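You operate a simulated robot arm through the tools that you are given. There is no shell and no other tool.

Carry out the task below with a simulated robot arm. There is one attempt and no reset: what you move stays moved.

TASK
Dust the ledge, put the felt block in the top drawer and set the shade back on the lamp.
Fine: dust with the blue felt block; shut the drawer. What is to be rubbed or washed off counts as gone when no trace of it is left.
Where things are to end (x, y in the base frame): blue felt block within 0.06 m of [0.66, -0.47].

The check looks at the end state, three seconds after you hand in, the way a careful person would. Anything else that was tipped, shoved, dropped, spilled or broken makes it a failure.

THE ROBOT
A 7-joint arm with a two-finger parallel gripper, fixed in place. Base frame: the origin is on the floor under the middle of its stand, x ahead of it, y to its left, z up. Readings come in m, degrees, newtons and seconds.
With the tool pointing down near the work surface it reaches from about 0.2 to 0.74 m from the base axis. Its first joint turns from -166.0 to 166.0 degrees. Payload 1.57 kg.
Tool frame: the origin (TCP) lies between the finger pads and is the grasp point; the fingertips stand 0.03 m ahead of it; z points along the fingers, y is the line along which they close. Largest opening 0.11 m; finger width 0.024, thickness 0.012; the body of the gripper, 0.048 by 0.112 m, starts 0.078 m behind the TCP.
Orientation is that of the tool frame in the base frame, as a unit quaternion [w, x, y, z]. With the fingers straight down and closing along the base's y, the tool's x points along the base's -x, its y along +y and its z along -z.

THE INTERFACE
- The arm moves only by the tool apply_moves. Its argument "plan" is a list of rows, each an object of numbers (a shift or turn left out is 0, a gripper value left out holds the last): "dx", "dy", "dz": the shift along the tool's x, y, z in m; "wx", "wy", "wz": the turn, a rotation vector about the tool's x, y, z in degrees; "grip": the closure, from 0 (fully open) to 1 (shut). In form: [{"dx": .., "dy": .., "dz": .., "wx": .., "wy": .., "wz": .., "grip": ..}, ...]. A call has 1 to 20 rows; each row shifts and turns the commanded pose from where the row before left it, along the tool's axes as they then stand. A row lasts 0.2 s, in which the tool goes at most 0.05 m and 8.6 degrees; a call with a longer step from one row to the next is refused whole, and so is a gripper value outside its range. A pose out of reach is approached as far as the arm can. The call stops where the force on the tool passes 40 N (or 10 N more than at its start, if that is more) or the arm is blocked; 0.2 s more then pass. The fingers move at their own pace (about 0.045 m/s each) and stop on an object; they squeeze with about 31 N. The grip force told is the motor's: it shows also when the fingers shut on nothing. Time passes only in rows, and 0.2 s behind the last, so rows that do not move let the fingers close. The reply holds the time, the measured pose of the TCP, the force on the tool along the base axes, the opening and the grip force, in the units named above and with some noise, with the torque about the TCP (base axes, N m) and any sound that the robot's microphone picked up.
- Cameras (640 x 400 px; columns grow to the right, rows downward): "scene" is fixed at [0.4079, -0.5156, 1.7017]; the picture's right is [0.98, -0.19, 0.00], its down [-0.17, -0.88, -0.44] and it looks along [0.09, 0.44, -0.90] (base axes); focal length 227 px, centre (320, 200). "wrist" rides on the gripper at [0.07, 0.016, -0.141] in the tool frame; the picture's right is [-0.23, 0.97, 0.00], its down [-0.85, -0.20, -0.48] and it looks along [-0.47, -0.11, 0.88] (tool axes); focal length 222 px, centre (320, 200). There is no depth. A picture from a camera that has moved, and an enlarged one, comes with that camera's place and axes in the base frame and with its lens. The place of the scene camera against the robot may be out by one fixed shift of up to 0.018 m in any direction.
- capture(camera): a new picture of that camera. The clock stands still meanwhile.
- move_column(by): slides the trunk up (or, below 0, down) by that many m; the arm rides with it, the base frame stays. It gives what a move gives, with no picture.
- inspect(camera, box): a new picture of the part [left, top, right, bottom] of that camera's present view, enlarged. The clock stands still meanwhile.
- hand_in(): hands the job in; it is judged then, once.

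Places have to be worked out from the pictures, the camera data and where the tool is seen. Open the gripper and draw the arm clear of the work before you hand the job in, unless the task says otherwise.

The tools are called after "Request:" as name(argument=value, ...) on one line, values as JSON. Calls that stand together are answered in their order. apply_moves: Moves the arm, as the interface text tells. Its arguments: {"type":"object","properties":{"plan":{"type":"array"}},"required":["plan"]} The other tools are called the same way: move_column (by) moves the trunk up or down; capture (camera) takes a picture; inspect (camera, box) takes an enlarged picture of a part of a camera's view; hand_in () hands the job in.

At the start:

```text
t: 0.0
tool_pos: [0.3741, -0.1647, 1.3965]
ee_rot: [0.0, 0.0, 1.0, 0.0]
ft_force: [8.9, -10.6, -20.8]
wrist_torque: [0.97, -0.37, 0.62]
grip_width: 0.1097
grasp_force: 0.2
trunk travel left (down, up): [-0.551, 0.039]
```

scene: 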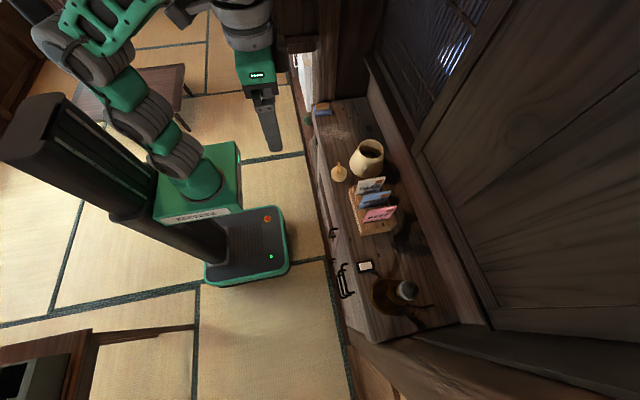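
wrist: 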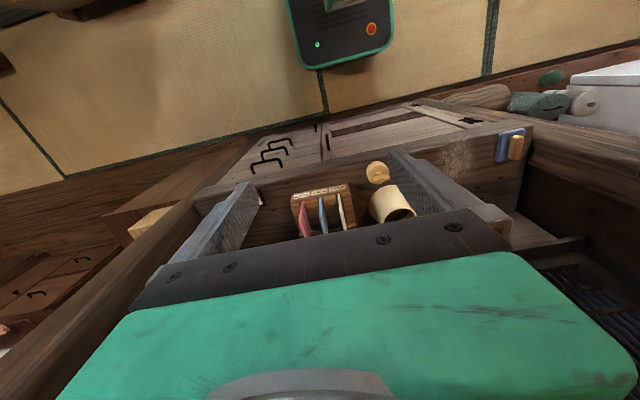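

I start by looking closer at both views before moving anything.

Request:
inspect(camera="scene", box=[280, 80, 480, 205])

Request:
inspect(camera="scene", box=[300, 200, 500, 360])

Request:
inspect(camera="wrist", box=[180, 80, 580, 280])

```text
3.20 times, centred on (380, 142) of scene
camera zoom: at [0.4079, -0.5156, 1.7017], right [0.98, -0.19, 0.0], down [-0.17, -0.88, -0.44], along [0.09, 0.44, -0.9], focal length 726 px, centre (128, 384)
```

zoom: 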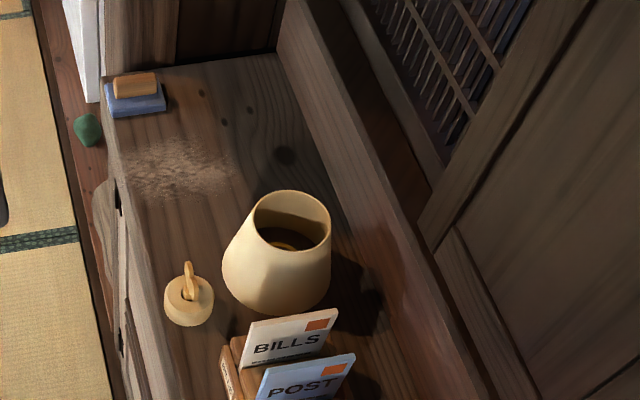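

```text
2.50 times, centred on (400, 280) of scene
camera zoom: at [0.4079, -0.5156, 1.7017], right [0.98, -0.19, 0.0], down [-0.17, -0.88, -0.44], along [0.09, 0.44, -0.9], focal length 567 px, centre (120, 0)
```

zoom: 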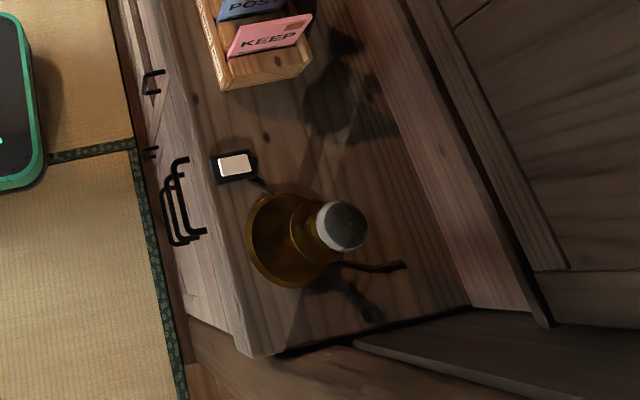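

```text
1.60 times, centred on (380, 180) of wrist
camera zoom: at [0.3041, -0.148, 1.5389], right [0.23, 0.97, 0.0], down [0.85, -0.2, 0.48], along [0.47, -0.11, -0.88], focal length 355 px, centre (224, 232)
```

zoom: 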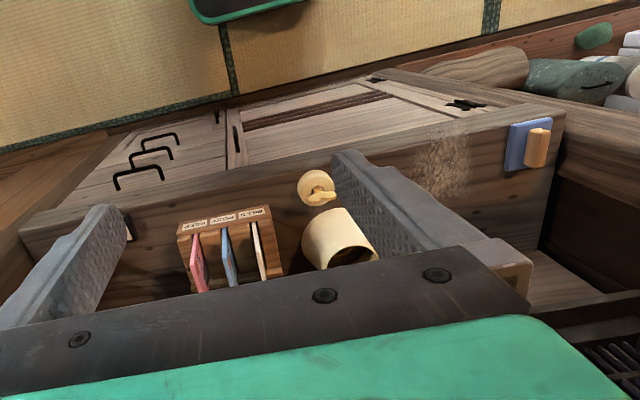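

The ledge (sideboard top) seems to be at about z 0.89 with its front edge near x 0.55. The felt block is near (0.59, 0.33), the dust near (0.63, 0.25), the shade near (0.70, -0.03) and the lamp near (0.64, -0.51). I lower the trunk part way so I can look closer.

Request:
move_column(by=-0.25)

```text
t: 2.6
tool_pos: [0.3747, -0.1656, 1.1473]
ee_rot: [-0.001, 0.0, 1.0, 0.0]
ft_force: [8.1, -9.6, -17.5]
wrist_torque: [0.79, -0.38, 0.54]
grip_width: 0.1098
grasp_force: 0.1
trunk travel left (down, up): [-0.301, 0.289]
```

Trunk is down 0.25 with no contact. I now swing over in front of the felt block and dust to look with the wrist camera.

Request:
apply_moves(plan=[{"dx": -0.003, "dy": 0.044, "dz": -0.004}, {"dx": -0.003, "dy": 0.044, "dz": -0.004}, {"dx": -0.003, "dy": 0.044, "dz": -0.004}, {"dx": -0.003, "dy": 0.044, "dz": -0.004}, {"dx": -0.003, "dy": 0.044, "dz": -0.004}, {"dx": -0.003, "dy": 0.044, "dz": -0.004}, {"dx": -0.003, "dy": 0.044, "dz": -0.004}, {"dx": -0.003, "dy": 0.044, "dz": -0.004}, {"dx": -0.003, "dy": 0.044, "dz": -0.004}, {"dx": -0.003, "dy": 0.044, "dz": -0.004}, {"dx": -0.003, "dy": 0.044, "dz": -0.004}, {}])

Request:
capture(camera="wrist")

Request:
capture(camera="scene")

```text
t: 2.9
tool_pos: [0.3765, -0.1599, 1.1467]
ee_rot: [0.002, -0.005, 1.0, -0.002]
ft_force: [4.1, -1.3, -5.7]
wrist_torque: [-0.07, 0.19, -0.12]
grip_width: 0.1101
grasp_force: 0.2
trunk travel left (down, up): [-0.301, 0.289]
stopped in row 1: the force on the tool passed its limit at 66 N (the readings are from after the stop); the commanded pose is now the measured one
```

```text
taken
camera wrist: at [0.3051, -0.1429, 1.2889], right [0.22, 0.98, 0.0], down [0.85, -0.19, 0.48], along [0.47, -0.11, -0.88], focal length 222 px, centre (320, 200)
```

wrist: 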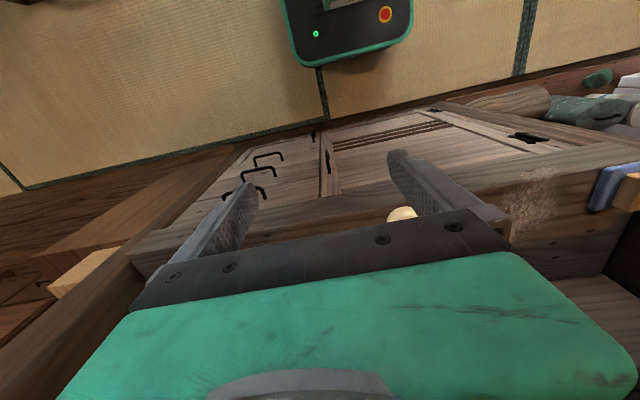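

```text
taken
```

scene: 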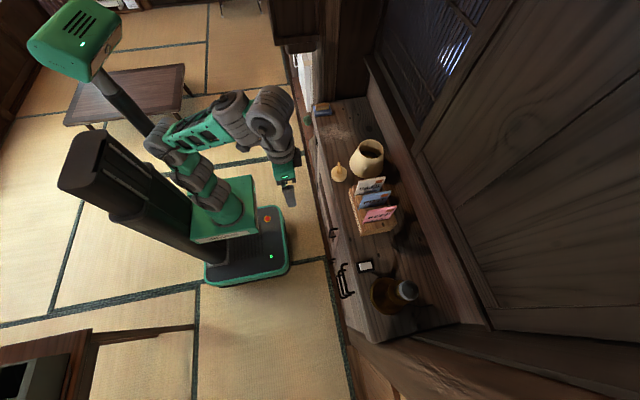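

The call stopped at once with 66 N although the gripper hangs free in the air. I take that as a start-up jerk, so I try again with a gentle ramp.

Request:
apply_moves(plan=[{"dy": 0.004, "dz": -0.001}, {"dy": 0.008, "dz": -0.002}, {"dy": 0.012, "dz": -0.003}, {"dy": 0.016, "dz": -0.003}, {"dy": 0.016, "dz": -0.003}, {"dy": 0.012, "dz": -0.003}, {"dy": 0.008}, {"dy": 0.004}, {}])

```text
t: 3.4
tool_pos: [0.3761, -0.1538, 1.1478]
ee_rot: [0.004, -0.006, 1.0, -0.004]
ft_force: [7.2, -4.3, -12.0]
wrist_torque: [0.2, 0.2, 0.07]
grip_width: 0.1102
grasp_force: 0.1
trunk travel left (down, up): [-0.301, 0.289]
stopped in row 2: the force on the tool passed its limit at 50 N (the readings are from after the stop); the commanded pose is now the measured one
```

Stopped again after a few mm. I hold still to see what the force settles at, before deciding what is causing it.

Request:
apply_moves(plan=[{}, {}, {}, {}, {}])

Request:
inspect(camera="scene", box=[130, 60, 370, 210])

```text
t: 4.5
tool_pos: [0.3765, -0.1534, 1.1477]
ee_rot: [0.004, -0.007, 1.0, -0.003]
ft_force: [9.6, -9.9, -21.7]
wrist_torque: [0.9, -0.32, 0.58]
grip_width: 0.11
grasp_force: 0.0
trunk travel left (down, up): [-0.301, 0.289]
```

```text
2.67 times, centred on (250, 135) of scene
camera zoom: at [0.4079, -0.5156, 1.7017], right [0.98, -0.19, 0.0], down [-0.17, -0.88, -0.44], along [0.09, 0.44, -0.9], focal length 605 px, centre (507, 373)
```

zoom: 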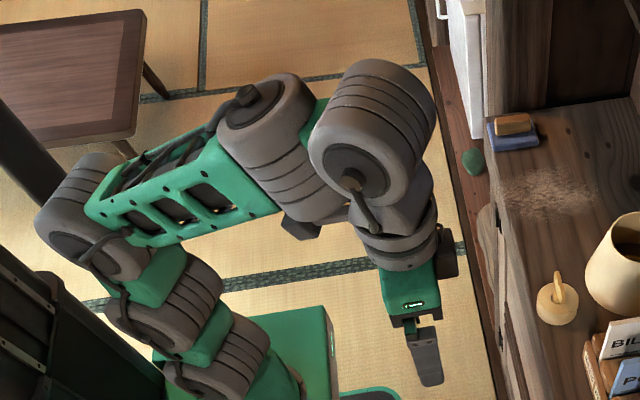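

At rest the sensor shows a constant ~26 N offset even though nothing touches the gripper. I test small moves in other directions to see whether something really holds the arm.

Request:
apply_moves(plan=[{"dz": -0.004}, {"dz": -0.006}, {"dz": -0.008}, {"dz": -0.008}, {"dz": -0.006}, {"dz": -0.004}, {}])

Request:
apply_moves(plan=[{"dx": 0.004}, {"dx": 0.006}, {"dx": 0.008}, {"dx": 0.006}, {"dx": 0.004}, {}])

```text
t: 4.9
tool_pos: [0.3785, -0.1545, 1.1492]
ee_rot: [0.006, -0.008, 1.0, -0.004]
ft_force: [7.0, -6.7, -13.2]
wrist_torque: [0.61, 0.09, 0.34]
grip_width: 0.1099
grasp_force: 0.0
trunk travel left (down, up): [-0.301, 0.289]
stopped in row 1: the force on the tool passed its limit at 50 N (the readings are from after the stop); the commanded pose is now the measured one
```

```text
t: 6.3
tool_pos: [0.3494, -0.1532, 1.1492]
ee_rot: [0.005, -0.007, 1.0, -0.003]
ft_force: [-0.4, 0.2, -0.3]
wrist_torque: [0.01, 0.0, 0.01]
grip_width: 0.1101
grasp_force: 0.0
trunk travel left (down, up): [-0.301, 0.289]
```

Drawing back in -x brought the force to zero, so there was a real contact, probably the wrist against another link since it rode along with the trunk. I now continue from this freer pose, swinging toward the block at this radius.

Request:
apply_moves(plan=[{"dy": 0.01}, {"dy": 0.02}, {"dy": 0.03}, {"dy": 0.03}, {"dy": 0.03}, {"dy": 0.03}, {"dy": 0.03}, {"dy": 0.03}, {"dy": 0.03}, {"dy": 0.03}, {"dy": 0.03}, {"dy": 0.03}, {"dy": 0.03}, {"dy": 0.03}, {"dy": 0.03}, {"dy": 0.03}, {"dy": 0.02}, {"dy": 0.01}, {}])

Request:
capture(camera="wrist")

Request:
capture(camera="scene")

```text
t: 6.9
tool_pos: [0.3502, -0.129, 1.1493]
ee_rot: [0.008, -0.01, 1.0, -0.005]
ft_force: [3.5, -0.1, -4.2]
wrist_torque: [-0.16, 0.12, -0.14]
grip_width: 0.1101
grasp_force: 0.1
trunk travel left (down, up): [-0.301, 0.289]
stopped in row 2: the force on the tool passed its limit at 48 N (the readings are from after the stop); the commanded pose is now the measured one
```

```text
taken
camera wrist: at [0.2777, -0.1121, 1.2903], right [0.21, 0.98, -0.01], down [0.85, -0.18, 0.49], along [0.48, -0.11, -0.87], focal length 222 px, centre (320, 200)
```

wrist: 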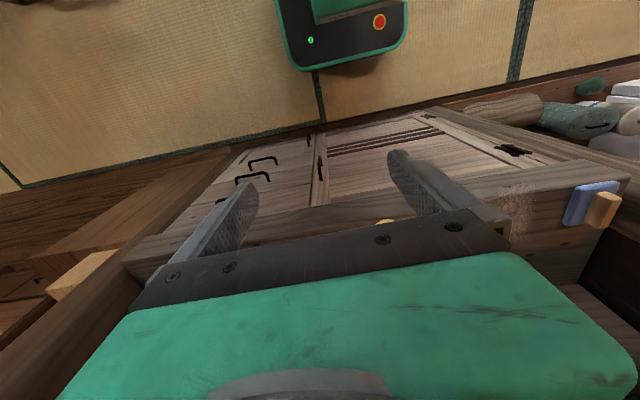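

```text
taken
```

scene: 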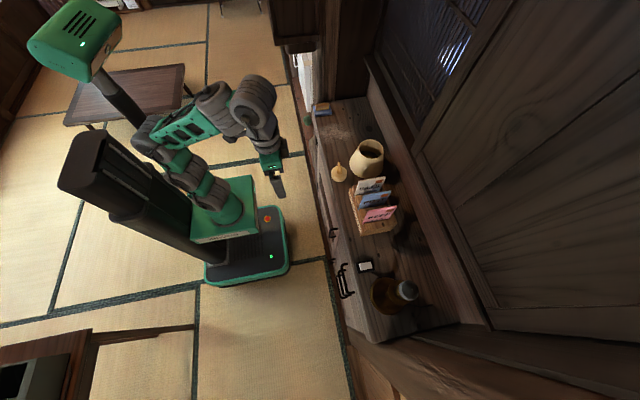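

The force line passes right through the wrist camera's mount, so the camera housing is pressing on the arm's own wrist link. Lowering the tool relative to the shoulder should open that angle, so I move down and then check the force.

Request:
apply_moves(plan=[{"dz": 0.005}, {"dz": 0.01}, {"dz": 0.015}, {"dz": 0.02}, {"dz": 0.02}, {"dz": 0.02}, {"dz": 0.015}, {"dz": 0.01}, {"dz": 0.005}, {}])

Request:
move_column(by=0.2)

```text
t: 9.1
tool_pos: [0.3517, -0.1309, 1.0297]
ee_rot: [0.008, -0.011, 1.0, -0.005]
ft_force: [-0.6, 0.2, 1.1]
wrist_torque: [0.01, 0.0, 0.03]
grip_width: 0.11
grasp_force: 0.1
trunk travel left (down, up): [-0.301, 0.289]
```

```text
t: 11.2
tool_pos: [0.3525, -0.1302, 1.2291]
ee_rot: [0.008, -0.01, 1.0, -0.005]
ft_force: [0.3, 0.1, -0.3]
wrist_torque: [0.02, 0.02, -0.01]
grip_width: 0.1099
grasp_force: 0.0
trunk travel left (down, up): [-0.501, 0.089]
```

No force now. I straighten the small tilt and swing to the felt block's side.

Request:
apply_moves(plan=[{"wx": -0.57, "wy": 0.92, "wz": 1.15}, {"dy": 0.01}, {"dy": 0.02}, {"dy": 0.03}, {"dy": 0.03}, {"dy": 0.03}, {"dy": 0.03}, {"dy": 0.03}, {"dy": 0.03}, {"dy": 0.03}, {"dy": 0.03}, {"dy": 0.03}, {"dy": 0.03}, {"dy": 0.03}, {"dy": 0.03}, {"dy": 0.03}, {"dy": 0.03}, {"dy": 0.02}, {"dy": 0.01}, {}])

Request:
capture(camera="wrist")

Request:
capture(camera="scene")

```text
t: 15.4
tool_pos: [0.3508, 0.3503, 1.2302]
ee_rot: [0.0, 0.001, 1.0, -0.001]
ft_force: [0.4, 0.0, 0.1]
wrist_torque: [-0.02, -0.01, -0.01]
grip_width: 0.11
grasp_force: 0.1
trunk travel left (down, up): [-0.501, 0.089]
```

```text
taken
camera wrist: at [0.2815, 0.3669, 1.3733], right [0.23, 0.97, 0.0], down [0.86, -0.2, 0.48], along [0.47, -0.11, -0.88], focal length 222 px, centre (320, 200)
```

wrist: 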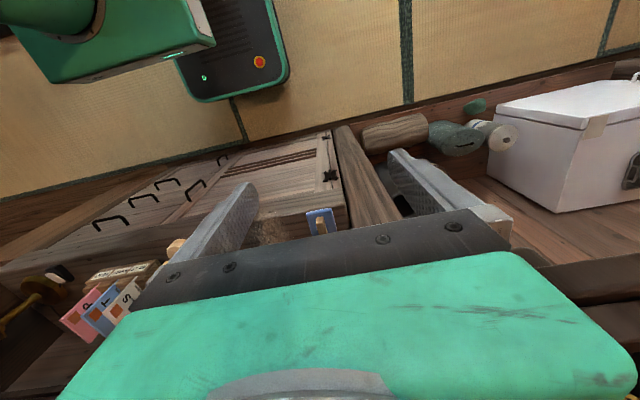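

```text
taken
```

scene: 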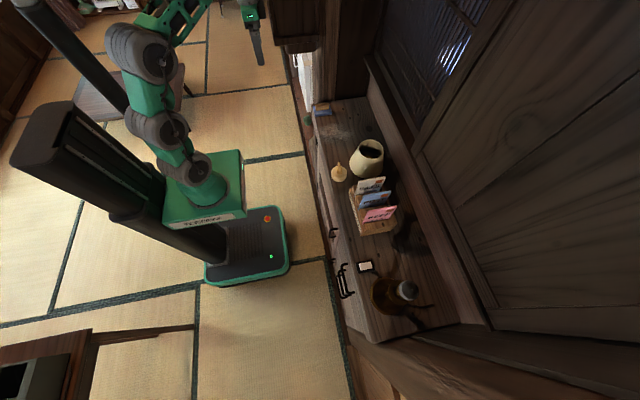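

The arm moves freely now. The block stands at about (0.575, 0.31), with a tall post beyond it, so I go above the block at a safe height to see its exact pose.

Request:
apply_moves(plan=[{"dx": -0.01}, {"dx": -0.02, "dz": 0.005}, {"dx": -0.02, "dz": 0.015}, {"dx": -0.02, "dz": 0.02}, {"dx": -0.02, "dz": 0.02}, {"dx": -0.02, "dz": 0.02}, {"dx": -0.02, "dz": 0.015}, {"dx": -0.01, "dz": 0.01}, {"dx": -0.005, "dz": 0.005}, {}])

Request:
capture(camera="wrist")

Request:
capture(camera="scene")

```text
t: 16.1
tool_pos: [0.3655, 0.3491, 1.2289]
ee_rot: [0.0, -0.003, 1.0, -0.005]
ft_force: [-51.6, -9.2, -4.5]
wrist_torque: [1.08, -5.21, -0.98]
grip_width: 0.1101
grasp_force: 0.1
trunk travel left (down, up): [-0.501, 0.089]
stopped in row 3: the force on the tool passed its limit at 58 N (the readings are from after the stop); the commanded pose is now the measured one
```

```text
taken
camera wrist: at [0.2952, 0.3664, 1.3714], right [0.22, 0.98, -0.01], down [0.86, -0.19, 0.48], along [0.46, -0.11, -0.88], focal length 222 px, centre (320, 200)
```

wrist: 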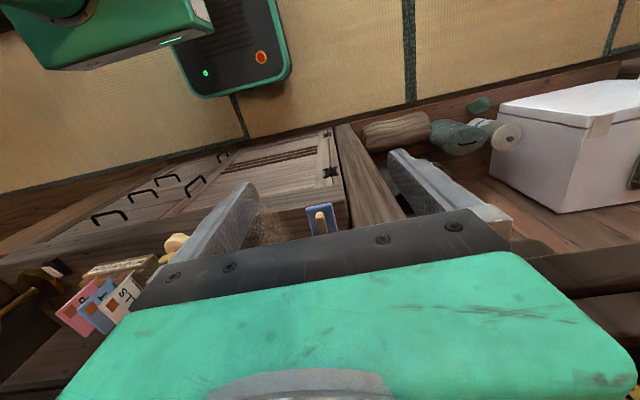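

```text
taken
```

scene: 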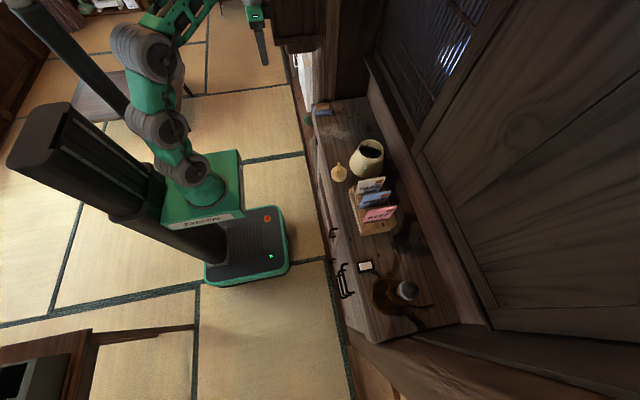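

That stop is a real contact: about 50 N pushing back in -x at the hand body, at z about 1.33. There seems to be an overhanging piece of woodwork high up at that end. I back off and take a close look at it.

Request:
apply_moves(plan=[{"dx": 0.01}, {"dx": 0.02}, {"dx": 0.02}, {"dx": 0.01}, {}])

Request:
inspect(camera="scene", box=[230, 0, 390, 100])

Request:
inspect(camera="wrist", box=[440, 180, 640, 305])

```text
t: 17.3
tool_pos: [0.3148, 0.3518, 1.2271]
ee_rot: [-0.004, -0.001, 1.0, -0.004]
ft_force: [0.0, 0.4, -0.2]
wrist_torque: [0.02, 0.03, 0.0]
grip_width: 0.1099
grasp_force: 0.0
trunk travel left (down, up): [-0.501, 0.089]
```

```text
4.00 times, centred on (310, 50) of scene
camera zoom: at [0.4079, -0.5156, 1.7017], right [0.98, -0.19, 0.0], down [-0.17, -0.88, -0.44], along [0.09, 0.44, -0.9], focal length 908 px, centre (360, 800)
```

zoom: 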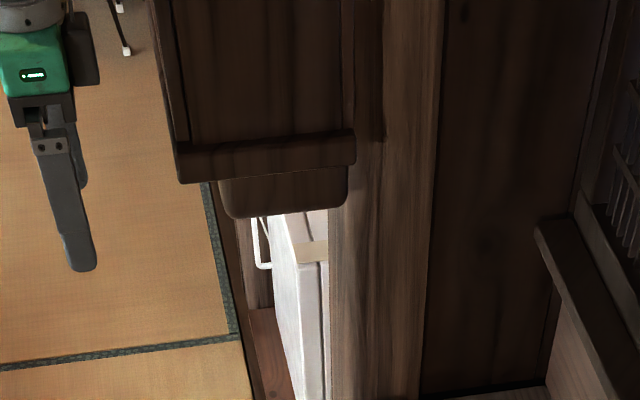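

```text
3.20 times, centred on (540, 242) of wrist
camera zoom: at [0.246, 0.3672, 1.3699], right [0.23, 0.97, -0.01], down [0.86, -0.19, 0.47], along [0.46, -0.11, -0.88], focal length 711 px, centre (-384, 64)
```

zoom: 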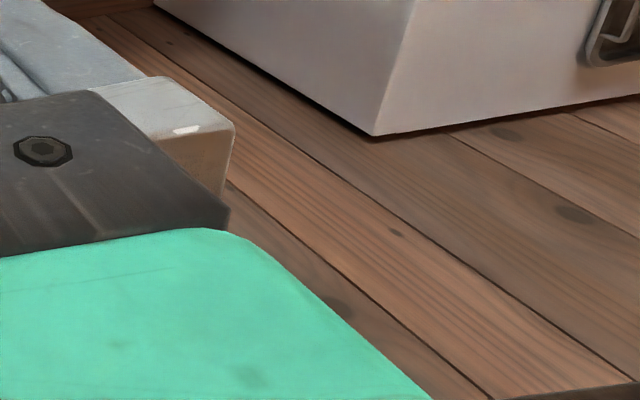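

The overhang is a wall cabinet, probably from x 0.41 on, y from somewhere near 0.26 on and z from about 1.2 up. The felt block stands underneath it, so I will reach in below with a tilted tool. First I move back toward the middle, lower the trunk and look at the dust.

Request:
apply_moves(plan=[{"dy": -0.01}, {"dy": -0.02}, {"dy": -0.03}, {"dy": -0.03}, {"dy": -0.03}, {"dy": -0.02}, {"dy": -0.01}, {}])

Request:
move_column(by=-0.12)

Request:
capture(camera="wrist")

Request:
capture(camera="scene")

```text
t: 19.1
tool_pos: [0.3156, 0.1991, 1.2269]
ee_rot: [-0.004, -0.001, 1.0, -0.004]
ft_force: [0.0, 0.1, -0.4]
wrist_torque: [0.02, 0.0, -0.03]
grip_width: 0.11
grasp_force: 0.1
trunk travel left (down, up): [-0.501, 0.089]
```

```text
t: 20.6
tool_pos: [0.3171, 0.1989, 1.1066]
ee_rot: [-0.002, -0.002, 1.0, -0.003]
ft_force: [-0.2, 0.1, -0.5]
wrist_torque: [0.02, 0.02, -0.03]
grip_width: 0.11
grasp_force: 0.0
trunk travel left (down, up): [-0.381, 0.209]
```

```text
taken
camera wrist: at [0.2474, 0.2171, 1.2499], right [0.22, 0.97, -0.01], down [0.86, -0.19, 0.47], along [0.46, -0.11, -0.88], focal length 222 px, centre (320, 200)
```

wrist: 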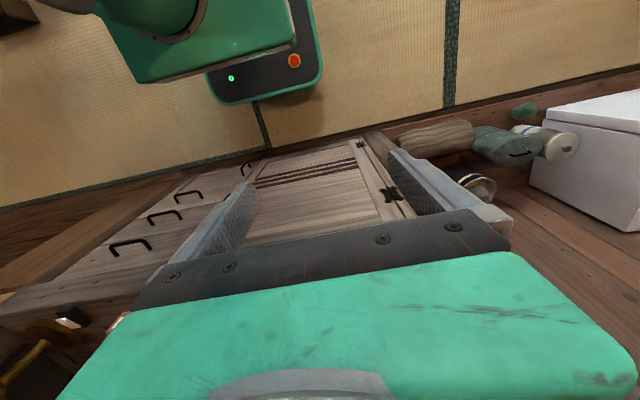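

```text
taken
```

scene: 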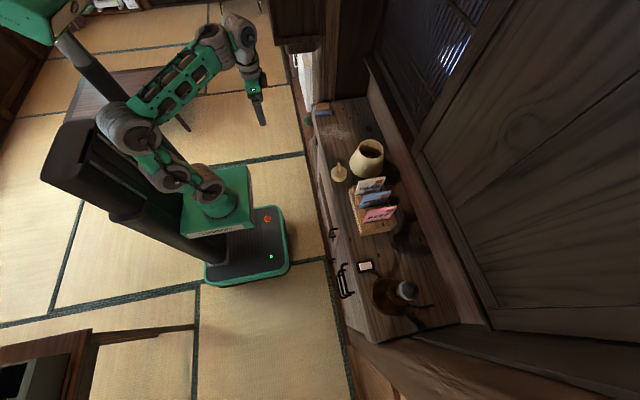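

The scene camera agrees well with the measured tool (fingertip seen where predicted). Now I pitch the tool forward to 45 degrees while moving toward the block, staying low and clear of the cabinet.

Request:
apply_moves(plan=[{"wy": -3}, {"wy": -6}, {"wy": -7.5}, {"wy": -6}, {"dx": -0.006, "dy": 0.004, "dz": 0.01}, {"dx": -0.011, "dy": 0.007, "dz": 0.018}, {"dx": -0.012, "dy": 0.008, "dz": 0.02}, {"dx": -0.012, "dy": 0.008, "dz": 0.02}, {"dx": -0.012, "dy": 0.008, "dz": 0.02}, {"dx": -0.01, "dy": 0.005, "dz": 0.016}, {"dx": -0.003, "dy": 0.002, "dz": 0.006}, {"wy": -3}, {"wy": -6}, {"wy": -7.5}, {"wy": -6}, {}])

Request:
capture(camera="wrist")

Request:
capture(camera="scene")

```text
t: 24.0
tool_pos: [0.3654, 0.2475, 1.1546]
ee_rot: [0.325, -0.003, 0.946, -0.004]
ft_force: [-0.2, 0.0, 0.1]
wrist_torque: [0.0, 0.01, -0.03]
grip_width: 0.11
grasp_force: 0.1
out of reach, approached as far as the arm can: row 2, 10, 12, 13, 14, 15
trunk travel left (down, up): [-0.381, 0.209]
```

```text
taken
camera wrist: at [0.2229, 0.2652, 1.2237], right [0.18, 0.98, 0.13], down [0.38, -0.19, 0.9], along [0.91, -0.11, -0.41], focal length 222 px, centre (320, 200)
```

wrist: 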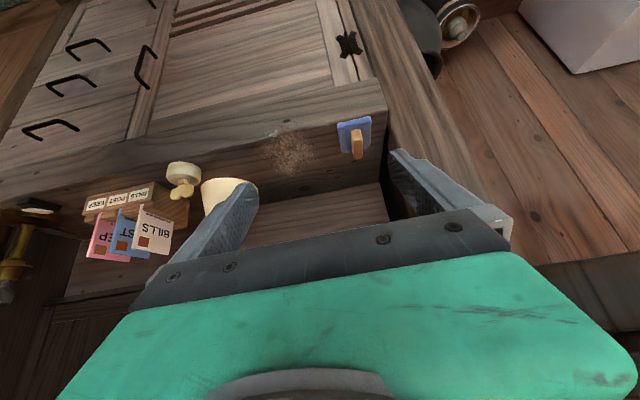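

```text
taken
```

scene: 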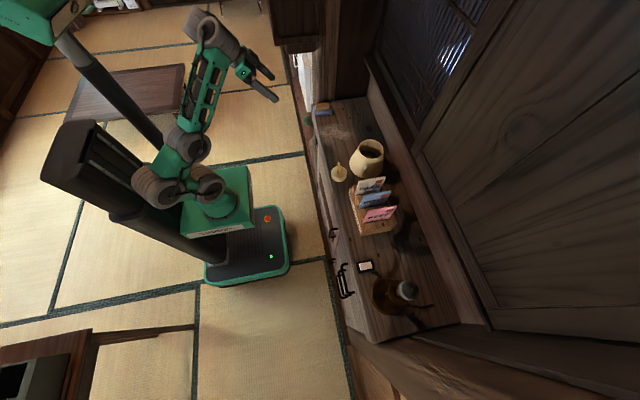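

The arm could not fold all the way at this close radius, but the view is excellent: block, dust, shade and knob are all seen. I zoom in on the block and dust.

Request:
inspect(camera="wrist", box=[240, 90, 400, 190])

Request:
inspect(camera="wrist", box=[60, 120, 260, 245])

```text
4.00 times, centred on (320, 140) of wrist
camera zoom: at [0.2229, 0.2652, 1.2237], right [0.18, 0.98, 0.13], down [0.38, -0.19, 0.9], along [0.91, -0.11, -0.41], focal length 888 px, centre (320, 440)
```

zoom: 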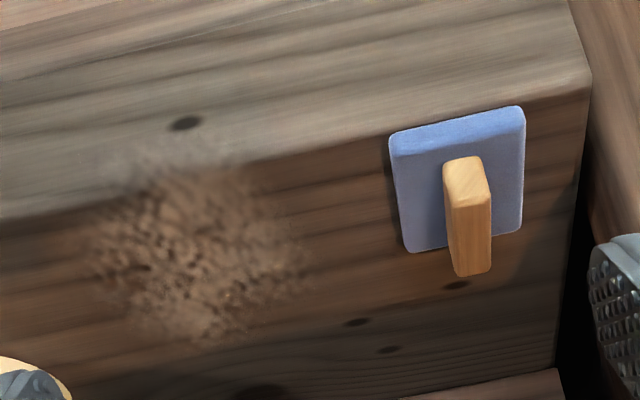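

```text
3.20 times, centred on (160, 182) of wrist
camera zoom: at [0.2229, 0.2652, 1.2237], right [0.18, 0.98, 0.13], down [0.38, -0.19, 0.9], along [0.91, -0.11, -0.41], focal length 711 px, centre (832, 256)
```

zoom: 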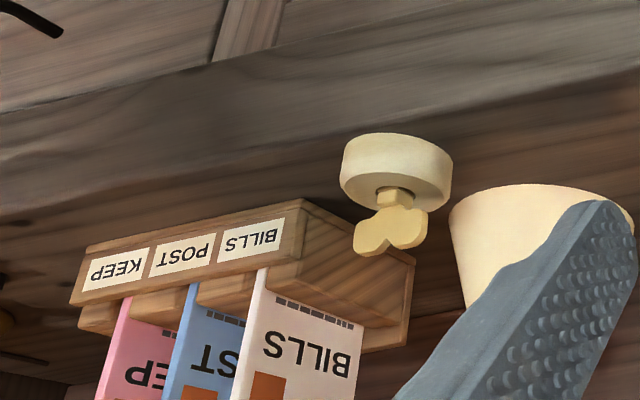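

The block is aligned with the ledge: its pad is about 0.07 x 0.06 m, centred near (0.59, 0.306), and its handle top is near z 0.975. The ledge top is near z 0.932 and the dust spans roughly x 0.54-0.70, y 0.11-0.23. I lower the trunk a bit more, check the pose and aim for a 50 degree pitch.

Request:
move_column(by=-0.1)

Request:
apply_moves(plan=[{}, {}, {}])

```text
t: 25.3
tool_pos: [0.3658, 0.2487, 1.0547]
ee_rot: [0.325, -0.003, 0.946, -0.004]
ft_force: [-0.9, 0.0, 0.4]
wrist_torque: [0.04, -0.01, -0.03]
grip_width: 0.1099
grasp_force: 0.1
trunk travel left (down, up): [-0.281, 0.309]
```

```text
t: 26.1
tool_pos: [0.3646, 0.2478, 1.0531]
ee_rot: [0.325, -0.003, 0.946, -0.004]
ft_force: [-0.4, -0.3, 0.2]
wrist_torque: [0.0, 0.01, -0.02]
grip_width: 0.1099
grasp_force: 0.1
trunk travel left (down, up): [-0.281, 0.309]
```

Commanded and measured poses agree. I move forward to a pre-grasp spot in front of the block, completing the 50 degree pitch on the way.

Request:
apply_moves(plan=[{"dx": -0.006, "dy": 0.003, "dz": 0.004}, {"dx": -0.012, "dy": 0.007, "dz": 0.01}, {"dx": -0.018, "dy": 0.01, "dz": 0.014}, {"dx": -0.012, "dy": 0.007, "dz": 0.01}, {"dx": -0.006, "dy": 0.003, "dz": 0.004}, {"wx": -0.06, "wy": -3, "wz": 0.1}, {"wx": -0.13, "wy": -6.1, "wz": 0.25}, {"wx": -0.08, "wy": -3, "wz": 0.15}, {"dx": -0.003, "dy": 0.004, "dz": 0.01}, {"dx": -0.005, "dy": 0.007, "dz": 0.018}, {"dx": -0.005, "dy": 0.007, "dz": 0.018}, {"dx": -0.005, "dy": 0.007, "dz": 0.016}, {"dx": -0.002, "dy": 0.003, "dz": 0.008}, {}])

Request:
capture(camera="wrist")

Request:
capture(camera="scene")

```text
t: 29.1
tool_pos: [0.4613, 0.3156, 1.086]
ee_rot: [0.319, 0.0, 0.948, -0.008]
ft_force: [-0.2, 0.7, -0.5]
wrist_torque: [0.0, 0.01, -0.02]
grip_width: 0.11
grasp_force: 0.0
out of reach, approached as far as the arm can: row 2, 3, 4, 6, 7, 8, 9, 10, 11, 12, 13
trunk travel left (down, up): [-0.281, 0.309]
```

```text
taken
camera wrist: at [0.3201, 0.3348, 1.1578], right [0.18, 0.98, 0.12], down [0.39, -0.19, 0.9], along [0.9, -0.12, -0.42], focal length 222 px, centre (320, 200)
```

wrist: 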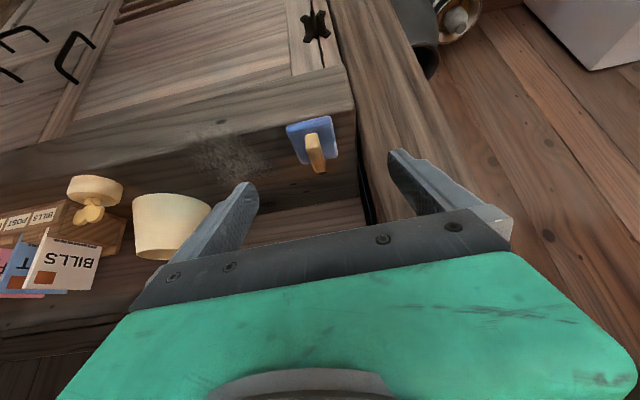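

```text
taken
```

scene: 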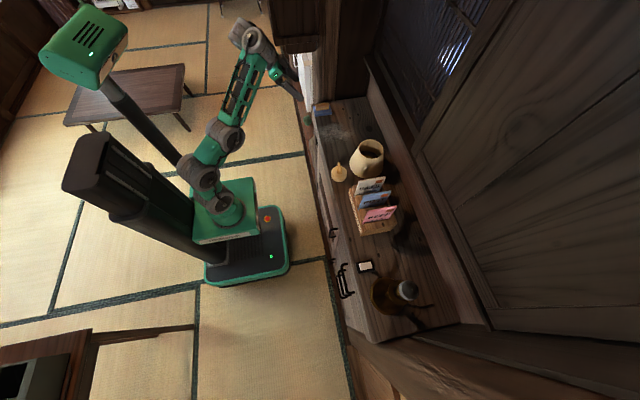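

The arm cannot fold to 50 degrees with the shoulder this close to the wrist's height. A lower trunk should give more room, so I lower it and re-raise the tool in steps, keeping the hand where it is.

Request:
move_column(by=-0.08)

Request:
apply_moves(plan=[{"dx": -0.003, "dz": -0.004}, {"dx": -0.006, "dz": -0.008}, {"dx": -0.01, "dz": -0.013}, {"dx": -0.012, "dz": -0.016}, {"dx": -0.01, "dz": -0.013}, {"dx": -0.006, "dz": -0.008}, {"dx": -0.003, "dz": -0.004}, {}])

```text
t: 30.3
tool_pos: [0.4609, 0.3163, 1.0052]
ee_rot: [0.319, -0.002, 0.948, -0.007]
ft_force: [0.0, 0.0, -0.4]
wrist_torque: [-0.02, -0.01, -0.02]
grip_width: 0.11
grasp_force: 0.1
trunk travel left (down, up): [-0.201, 0.389]
```

```text
t: 32.1
tool_pos: [0.4605, 0.3162, 1.088]
ee_rot: [0.319, -0.003, 0.948, -0.006]
ft_force: [0.2, 0.6, -0.3]
wrist_torque: [-0.01, 0.03, 0.02]
grip_width: 0.1101
grasp_force: 0.1
trunk travel left (down, up): [-0.201, 0.389]
```

That worked cleanly. I repeat once more and then try the extra pitch.

Request:
move_column(by=-0.1)

Request:
apply_moves(plan=[{"dx": -0.003, "dz": -0.004}, {"dx": -0.006, "dz": -0.008}, {"dx": -0.01, "dz": -0.013}, {"dx": -0.01, "dz": -0.013}, {"dx": -0.006, "dz": -0.008}, {"dx": -0.003, "dz": -0.004}, {"wy": -2}, {"wy": -3}, {"wy": -4}, {"wy": -3}, {"wy": -0.8, "wx": 0.4, "wz": 0.4}, {}])

Request:
capture(camera="wrist")

Request:
capture(camera="scene")

```text
t: 33.4
tool_pos: [0.4601, 0.3177, 0.9872]
ee_rot: [0.319, -0.001, 0.948, -0.007]
ft_force: [0.1, -0.2, 0.1]
wrist_torque: [0.02, -0.03, 0.02]
grip_width: 0.1103
grasp_force: 0.1
trunk travel left (down, up): [-0.101, 0.489]
```

```text
t: 36.0
tool_pos: [0.4622, 0.2911, 1.0157]
ee_rot: [0.374, -0.007, 0.927, 0.006]
ft_force: [1.1, -0.5, -0.5]
wrist_torque: [0.01, 0.01, 0.02]
grip_width: 0.1099
grasp_force: 0.1
out of reach, approached as far as the arm can: row 2, 3, 4, 5, 6, 7, 8, 9, 10
trunk travel left (down, up): [-0.101, 0.489]
```

```text
taken
camera wrist: at [0.3137, 0.3044, 1.071], right [0.15, 0.98, 0.16], down [0.29, -0.2, 0.94], along [0.95, -0.09, -0.31], focal length 222 px, centre (320, 200)
```

wrist: 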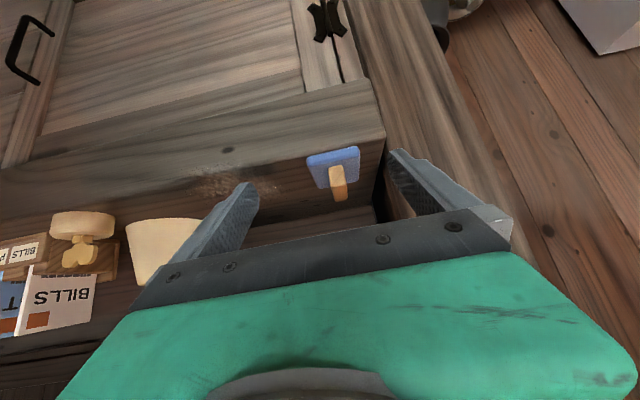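

```text
taken
```

scene: 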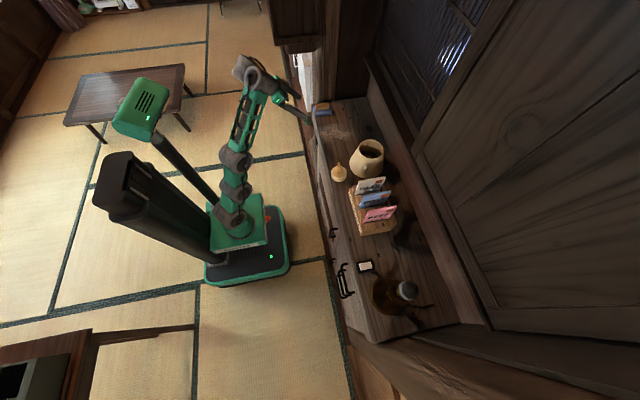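

Pitch is now 44 degrees at (0.462, 0.291, 1.016), with the arm stretched upward. I hold to see whether the pose settles and whether the command was re-based.

Request:
apply_moves(plan=[{}, {}])

Request:
inspect(camera="scene", box=[190, 40, 350, 260])

```text
t: 36.6
tool_pos: [0.4626, 0.2892, 1.0155]
ee_rot: [0.375, -0.007, 0.927, 0.006]
ft_force: [0.0, -0.2, -1.2]
wrist_torque: [0.0, -0.03, -0.01]
grip_width: 0.1099
grasp_force: 0.1
trunk travel left (down, up): [-0.101, 0.489]
```

```text
1.82 times, centred on (270, 150) of scene
camera zoom: at [0.4079, -0.5156, 1.7017], right [0.98, -0.19, 0.0], down [-0.17, -0.88, -0.44], along [0.09, 0.44, -0.9], focal length 413 px, centre (411, 291)
```

zoom: 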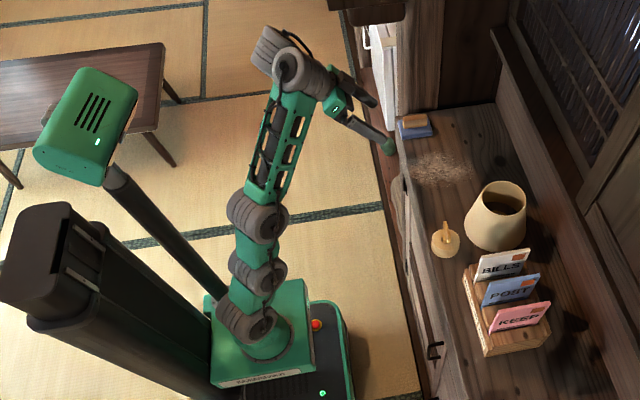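

The command is re-based at the measured pose. I now yaw the tool about the vertical so it points radially (toward the block from the base), which suits the arm and keeps the wrist away from under the cabinet.

Request:
apply_moves(plan=[{"wx": -2, "wz": -2.1}, {"wx": -4, "wz": -4.2}, {"wx": -5, "wz": -5.2}, {"wx": -4.4, "wz": -4.6}, {"wx": -4, "wz": -4.1}, {}])

Request:
capture(camera="wrist")

Request:
capture(camera="scene")

```text
t: 38.0
tool_pos: [0.4705, 0.3006, 1.0414]
ee_rot: [0.372, -0.227, 0.896, 0.085]
ft_force: [0.1, -0.3, 0.2]
wrist_torque: [-0.01, -0.03, -0.01]
grip_width: 0.1101
grasp_force: 0.1
out of reach, approached as far as the arm can: row 1, 2, 3, 4
trunk travel left (down, up): [-0.101, 0.489]
```

```text
taken
camera wrist: at [0.3308, 0.2467, 1.0927], right [-0.32, 0.94, 0.15], down [0.32, -0.04, 0.95], along [0.89, 0.35, -0.29], focal length 222 px, centre (320, 200)
```

wrist: 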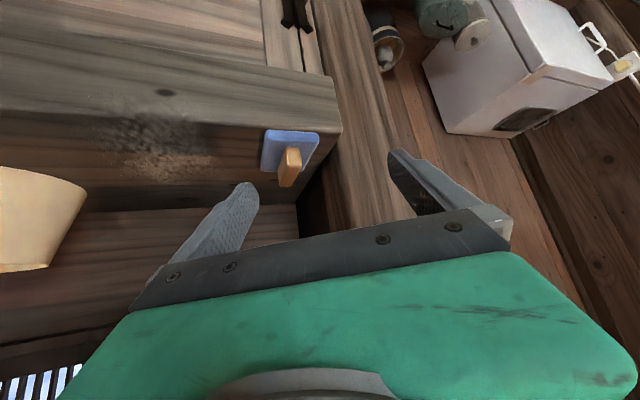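

```text
taken
```

scene: 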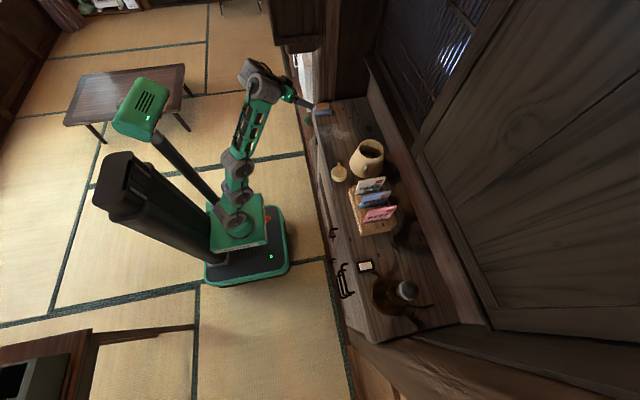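

The tool now points radially (yaw 28, pitch 45 degrees) with level fingers. I zoom on the block to refine its position before closing in.

Request:
inspect(camera="wrist", box=[210, 100, 370, 200])

Request:
inspect(camera="wrist", box=[60, 70, 260, 195])

```text
4.00 times, centred on (290, 150) of wrist
camera zoom: at [0.3308, 0.2467, 1.0927], right [-0.32, 0.94, 0.15], down [0.32, -0.04, 0.95], along [0.89, 0.35, -0.29], focal length 888 px, centre (440, 400)
```

zoom: 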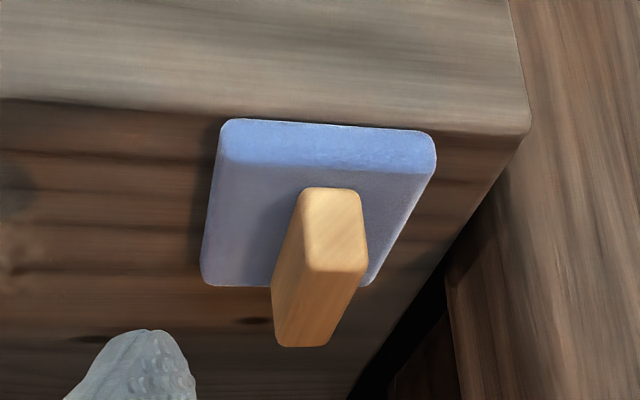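

```text
3.20 times, centred on (160, 132) of wrist
camera zoom: at [0.3308, 0.2467, 1.0927], right [-0.32, 0.94, 0.15], down [0.32, -0.04, 0.95], along [0.89, 0.35, -0.29], focal length 711 px, centre (832, 416)
```

zoom: 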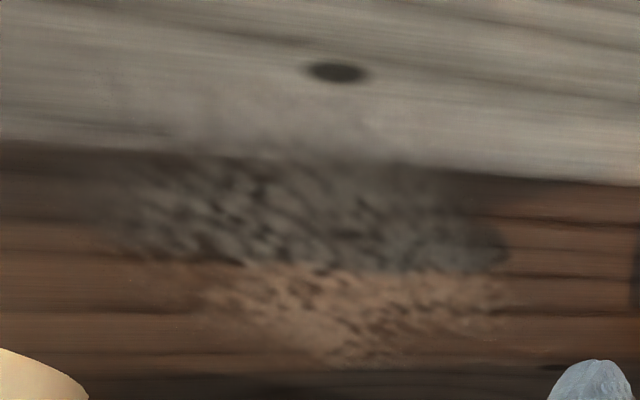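

The block reads clearly: pad centre (0.596, 0.312), pad top z 0.946, handle about 0.06 x 0.02 m with its top at z 0.972. I narrow the opening to about 0.075 and go to a pre-grasp point on the approach line.

Request:
apply_moves(plan=[{"dx": -0.002, "dy": -0.003, "dz": 0.004, "grip": 0.32}, {"dx": -0.005, "dy": -0.007, "dz": 0.009}, {"dx": -0.007, "dy": -0.01, "dz": 0.012}, {"dx": -0.008, "dy": -0.012, "dz": 0.014}, {"dx": -0.006, "dy": -0.009, "dz": 0.011}, {"dx": -0.004, "dy": -0.005, "dz": 0.006}, {"dx": -0.001, "dy": -0.001, "dz": 0.002}, {}])

Request:
capture(camera="wrist")

Request:
inspect(camera="scene", box=[230, 30, 430, 155])

```text
t: 39.8
tool_pos: [0.5497, 0.2891, 1.0226]
ee_rot: [0.373, -0.226, 0.896, 0.085]
ft_force: [0.4, 0.3, -0.4]
wrist_torque: [0.02, -0.03, 0.0]
grip_width: 0.0748
grasp_force: 0.0
trunk travel left (down, up): [-0.101, 0.489]
```

```text
taken
camera wrist: at [0.4095, 0.2351, 1.0735], right [-0.32, 0.94, 0.15], down [0.32, -0.04, 0.95], along [0.89, 0.34, -0.29], focal length 222 px, centre (320, 200)
```

wrist: 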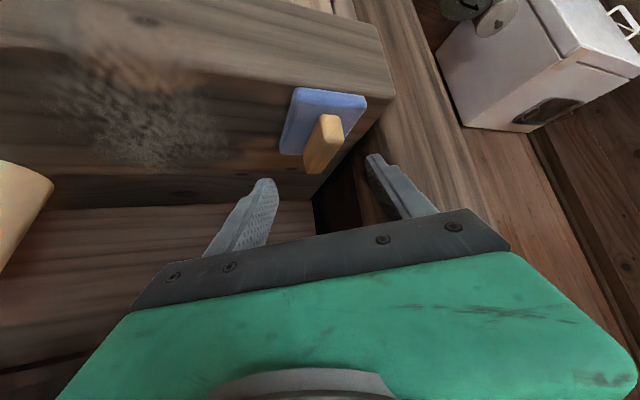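

```text
3.20 times, centred on (330, 92) of scene
camera zoom: at [0.4079, -0.5156, 1.7017], right [0.98, -0.19, 0.0], down [-0.17, -0.88, -0.44], along [0.09, 0.44, -0.9], focal length 726 px, centre (288, 544)
```

zoom: 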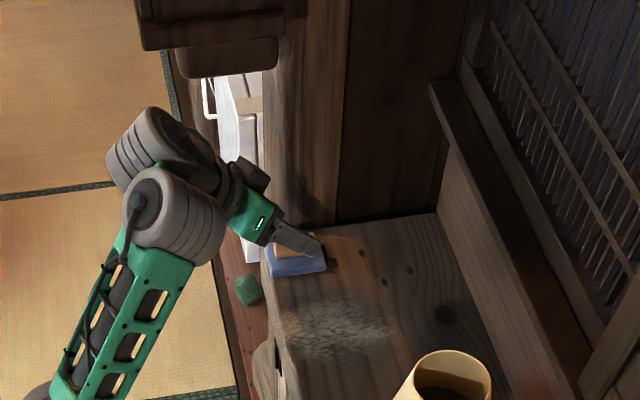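

Reached exactly, with no force. I verify the handle once more from this nearer view.

Request:
inspect(camera="wrist", box=[240, 70, 440, 195])

```text
3.20 times, centred on (340, 132) of wrist
camera zoom: at [0.4095, 0.2351, 1.0735], right [-0.32, 0.94, 0.15], down [0.32, -0.04, 0.95], along [0.89, 0.34, -0.29], focal length 711 px, centre (256, 416)
```

zoom: 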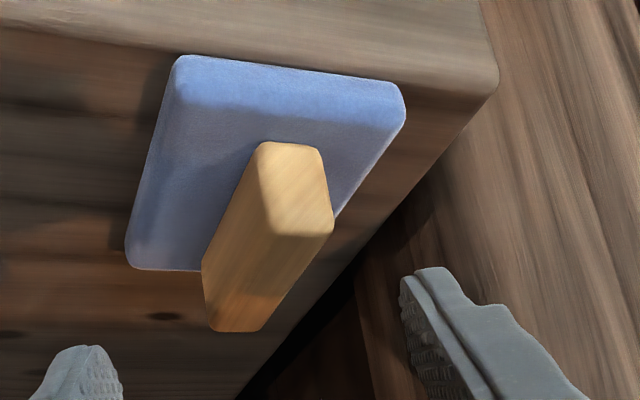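

Handle centre is confirmed near (0.59, 0.313). I advance along the tool axis until the fingertips straddle the handle just above the pad.

Request:
apply_moves(plan=[{"dz": 0.005}, {"dx": 0.0003, "dy": 0.0005, "dz": 0.011}, {"dx": 0.0004, "dy": 0.0007, "dz": 0.014}, {"dx": 0.0004, "dy": 0.0006, "dz": 0.012}, {"dx": 0.0002, "dy": 0.0004, "dz": 0.008}, {"dz": 0.004}, {"dz": 0.002}, {}])

Request:
capture(camera="wrist")

Request:
inspect(camera="scene", box=[290, 80, 370, 130])

```text
t: 41.6
tool_pos: [0.5797, 0.3086, 0.9867]
ee_rot: [0.377, -0.226, 0.894, 0.086]
ft_force: [-2.5, -0.4, 26.6]
wrist_torque: [-0.83, -0.74, -0.03]
grip_width: 0.0757
grasp_force: 0.8
trunk travel left (down, up): [-0.101, 0.489]
```

```text
taken
camera wrist: at [0.4396, 0.2535, 1.0371], right [-0.32, 0.94, 0.15], down [0.31, -0.04, 0.95], along [0.9, 0.35, -0.28], focal length 222 px, centre (320, 200)
```

wrist: 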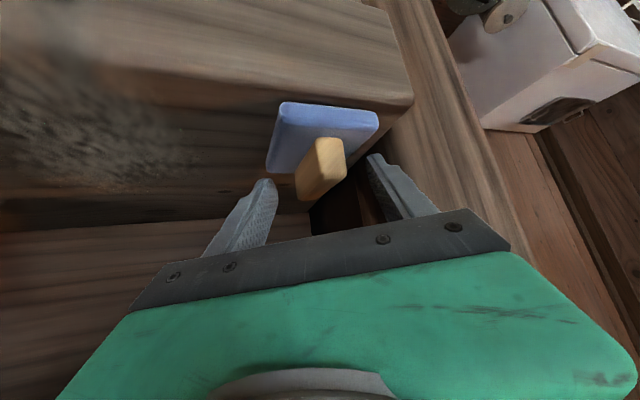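

```text
8.00 times, centred on (330, 105) of scene
camera zoom: at [0.4079, -0.5156, 1.7017], right [0.98, -0.19, 0.0], down [-0.17, -0.88, -0.44], along [0.09, 0.44, -0.9], focal length 1816 px, centre (240, 960)
```

zoom: 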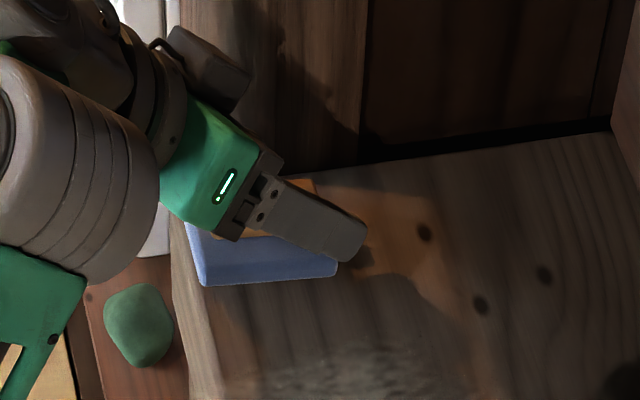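

There is 27 N of upward force on the right fingertip: it rests on the pad, so the surfaces lie about 12 mm higher than I computed (pad top 0.957, ledge about 0.944). I back off a little up and toward myself so the fingertips clear the pad.

Request:
apply_moves(plan=[{"dx": 0.002, "dz": -0.006}, {"dx": 0.0023, "dz": -0.0068}, {}, {}])

Request:
inspect(camera="wrist", box=[220, 80, 420, 205])

```text
t: 42.6
tool_pos: [0.5727, 0.3026, 0.9891]
ee_rot: [0.372, -0.225, 0.897, 0.084]
ft_force: [0.6, 1.7, 10.0]
wrist_torque: [-0.21, -0.28, 0.04]
grip_width: 0.0737
grasp_force: 0.1
trunk travel left (down, up): [-0.101, 0.489]
```

```text
3.20 times, centred on (320, 142) of wrist
camera zoom: at [0.4318, 0.2486, 1.0392], right [-0.31, 0.94, 0.15], down [0.32, -0.04, 0.95], along [0.89, 0.34, -0.29], focal length 711 px, centre (320, 384)
```

zoom: 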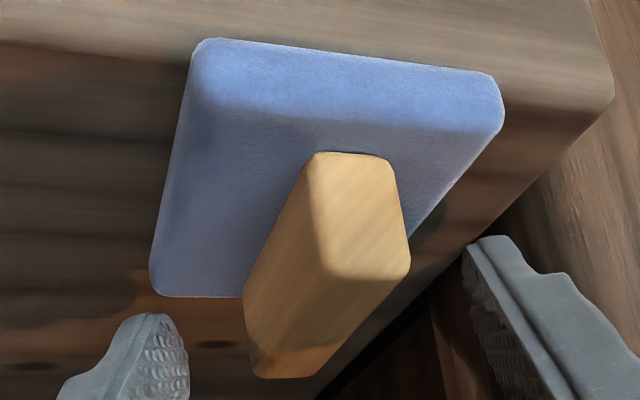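

The right fingertip still rests lightly on the pad edge; widths compared between views give the ledge at about 0.943 and pad top 0.957, matching the contact. I lift 5 mm and close on the handle.

Request:
apply_moves(plan=[{"dx": -0.0025, "dz": -0.0025}, {"dx": -0.001, "dz": -0.001}, {"grip": 0.5}, {"grip": 0.7}, {"grip": 0.85}, {"grip": 1.0}, {"grip": 1.0}, {"grip": 1.0}, {"grip": 1.0}])

Request:
capture(camera="wrist")

Request:
inspect(camera="scene", box=[290, 80, 370, 130])

```text
t: 44.6
tool_pos: [0.5717, 0.3026, 0.9928]
ee_rot: [0.374, -0.226, 0.895, 0.086]
ft_force: [0.2, -0.3, 3.2]
wrist_torque: [0.1, 0.0, 0.0]
grip_width: 0.0165
grasp_force: 30.9
trunk travel left (down, up): [-0.101, 0.489]
```

```text
taken
camera wrist: at [0.4321, 0.2486, 1.0449], right [-0.32, 0.94, 0.15], down [0.32, -0.04, 0.95], along [0.89, 0.35, -0.29], focal length 222 px, centre (320, 200)
```

wrist: 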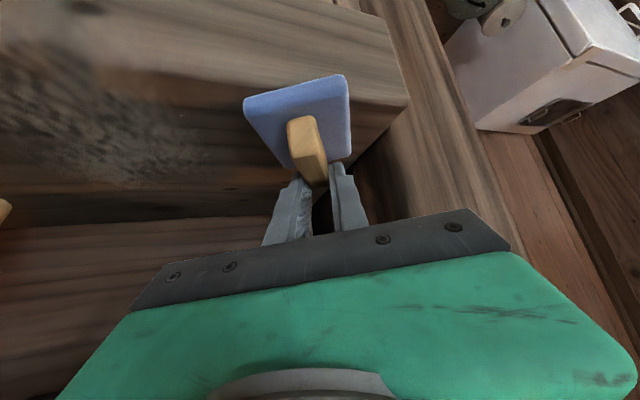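

```text
8.00 times, centred on (330, 105) of scene
camera zoom: at [0.4079, -0.5156, 1.7017], right [0.98, -0.19, 0.0], down [-0.17, -0.88, -0.44], along [0.09, 0.44, -0.9], focal length 1816 px, centre (240, 960)
```

zoom: 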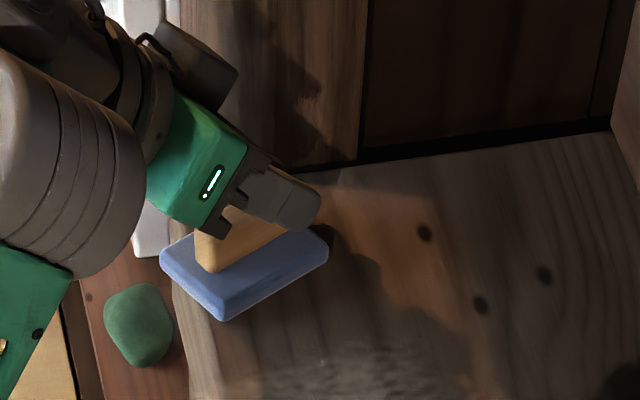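

The handle turned into line with the fingers and is held (width 0.0165, 31 N), but near its far end. I reopen slightly, draw back about 2 cm and grip again at the middle.

Request:
apply_moves(plan=[{"grip": 0.62}, {"grip": 0.62}, {"grip": 0.62}, {"dx": 0.004, "dz": -0.0035}, {"dx": 0.007, "dz": -0.0055}, {"dx": 0.006, "dz": -0.005}, {}, {"grip": 1.0}, {"grip": 1.0}, {"grip": 1.0}, {"grip": 1.0}])

Request:
capture(camera="wrist")

Request:
inspect(camera="scene", box=[290, 80, 370, 130])

```text
t: 47.0
tool_pos: [0.5571, 0.294, 0.996]
ee_rot: [0.373, -0.226, 0.896, 0.085]
ft_force: [-0.1, 0.7, 2.2]
wrist_torque: [0.06, -0.01, -0.01]
grip_width: 0.017
grasp_force: 31.0
out of reach, approached as far as the arm can: row 6
trunk travel left (down, up): [-0.101, 0.489]
```

```text
taken
camera wrist: at [0.4162, 0.2409, 1.0467], right [-0.32, 0.94, 0.15], down [0.32, -0.04, 0.95], along [0.89, 0.34, -0.29], focal length 222 px, centre (320, 200)
```

wrist: 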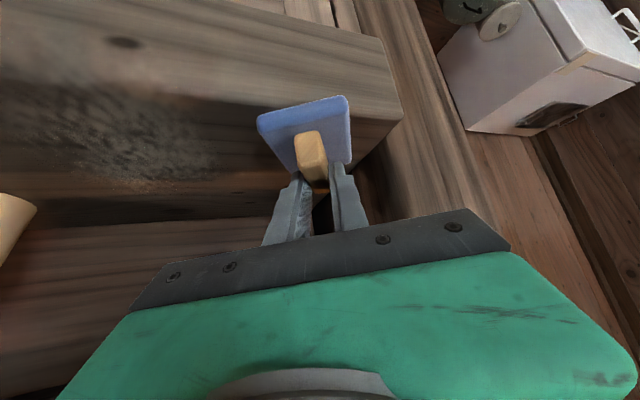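

```text
8.00 times, centred on (330, 105) of scene
camera zoom: at [0.4079, -0.5156, 1.7017], right [0.98, -0.19, 0.0], down [-0.17, -0.88, -0.44], along [0.09, 0.44, -0.9], focal length 1816 px, centre (240, 960)
```

zoom: 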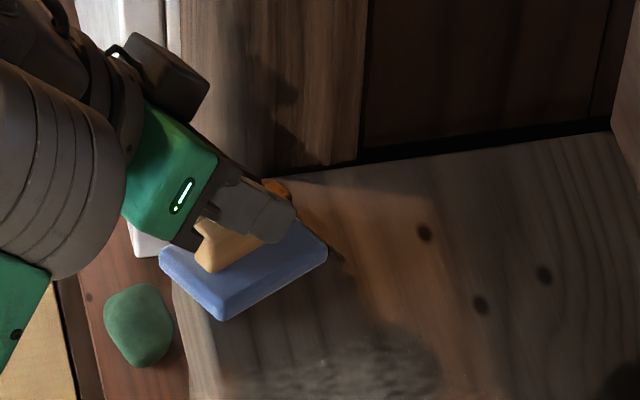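

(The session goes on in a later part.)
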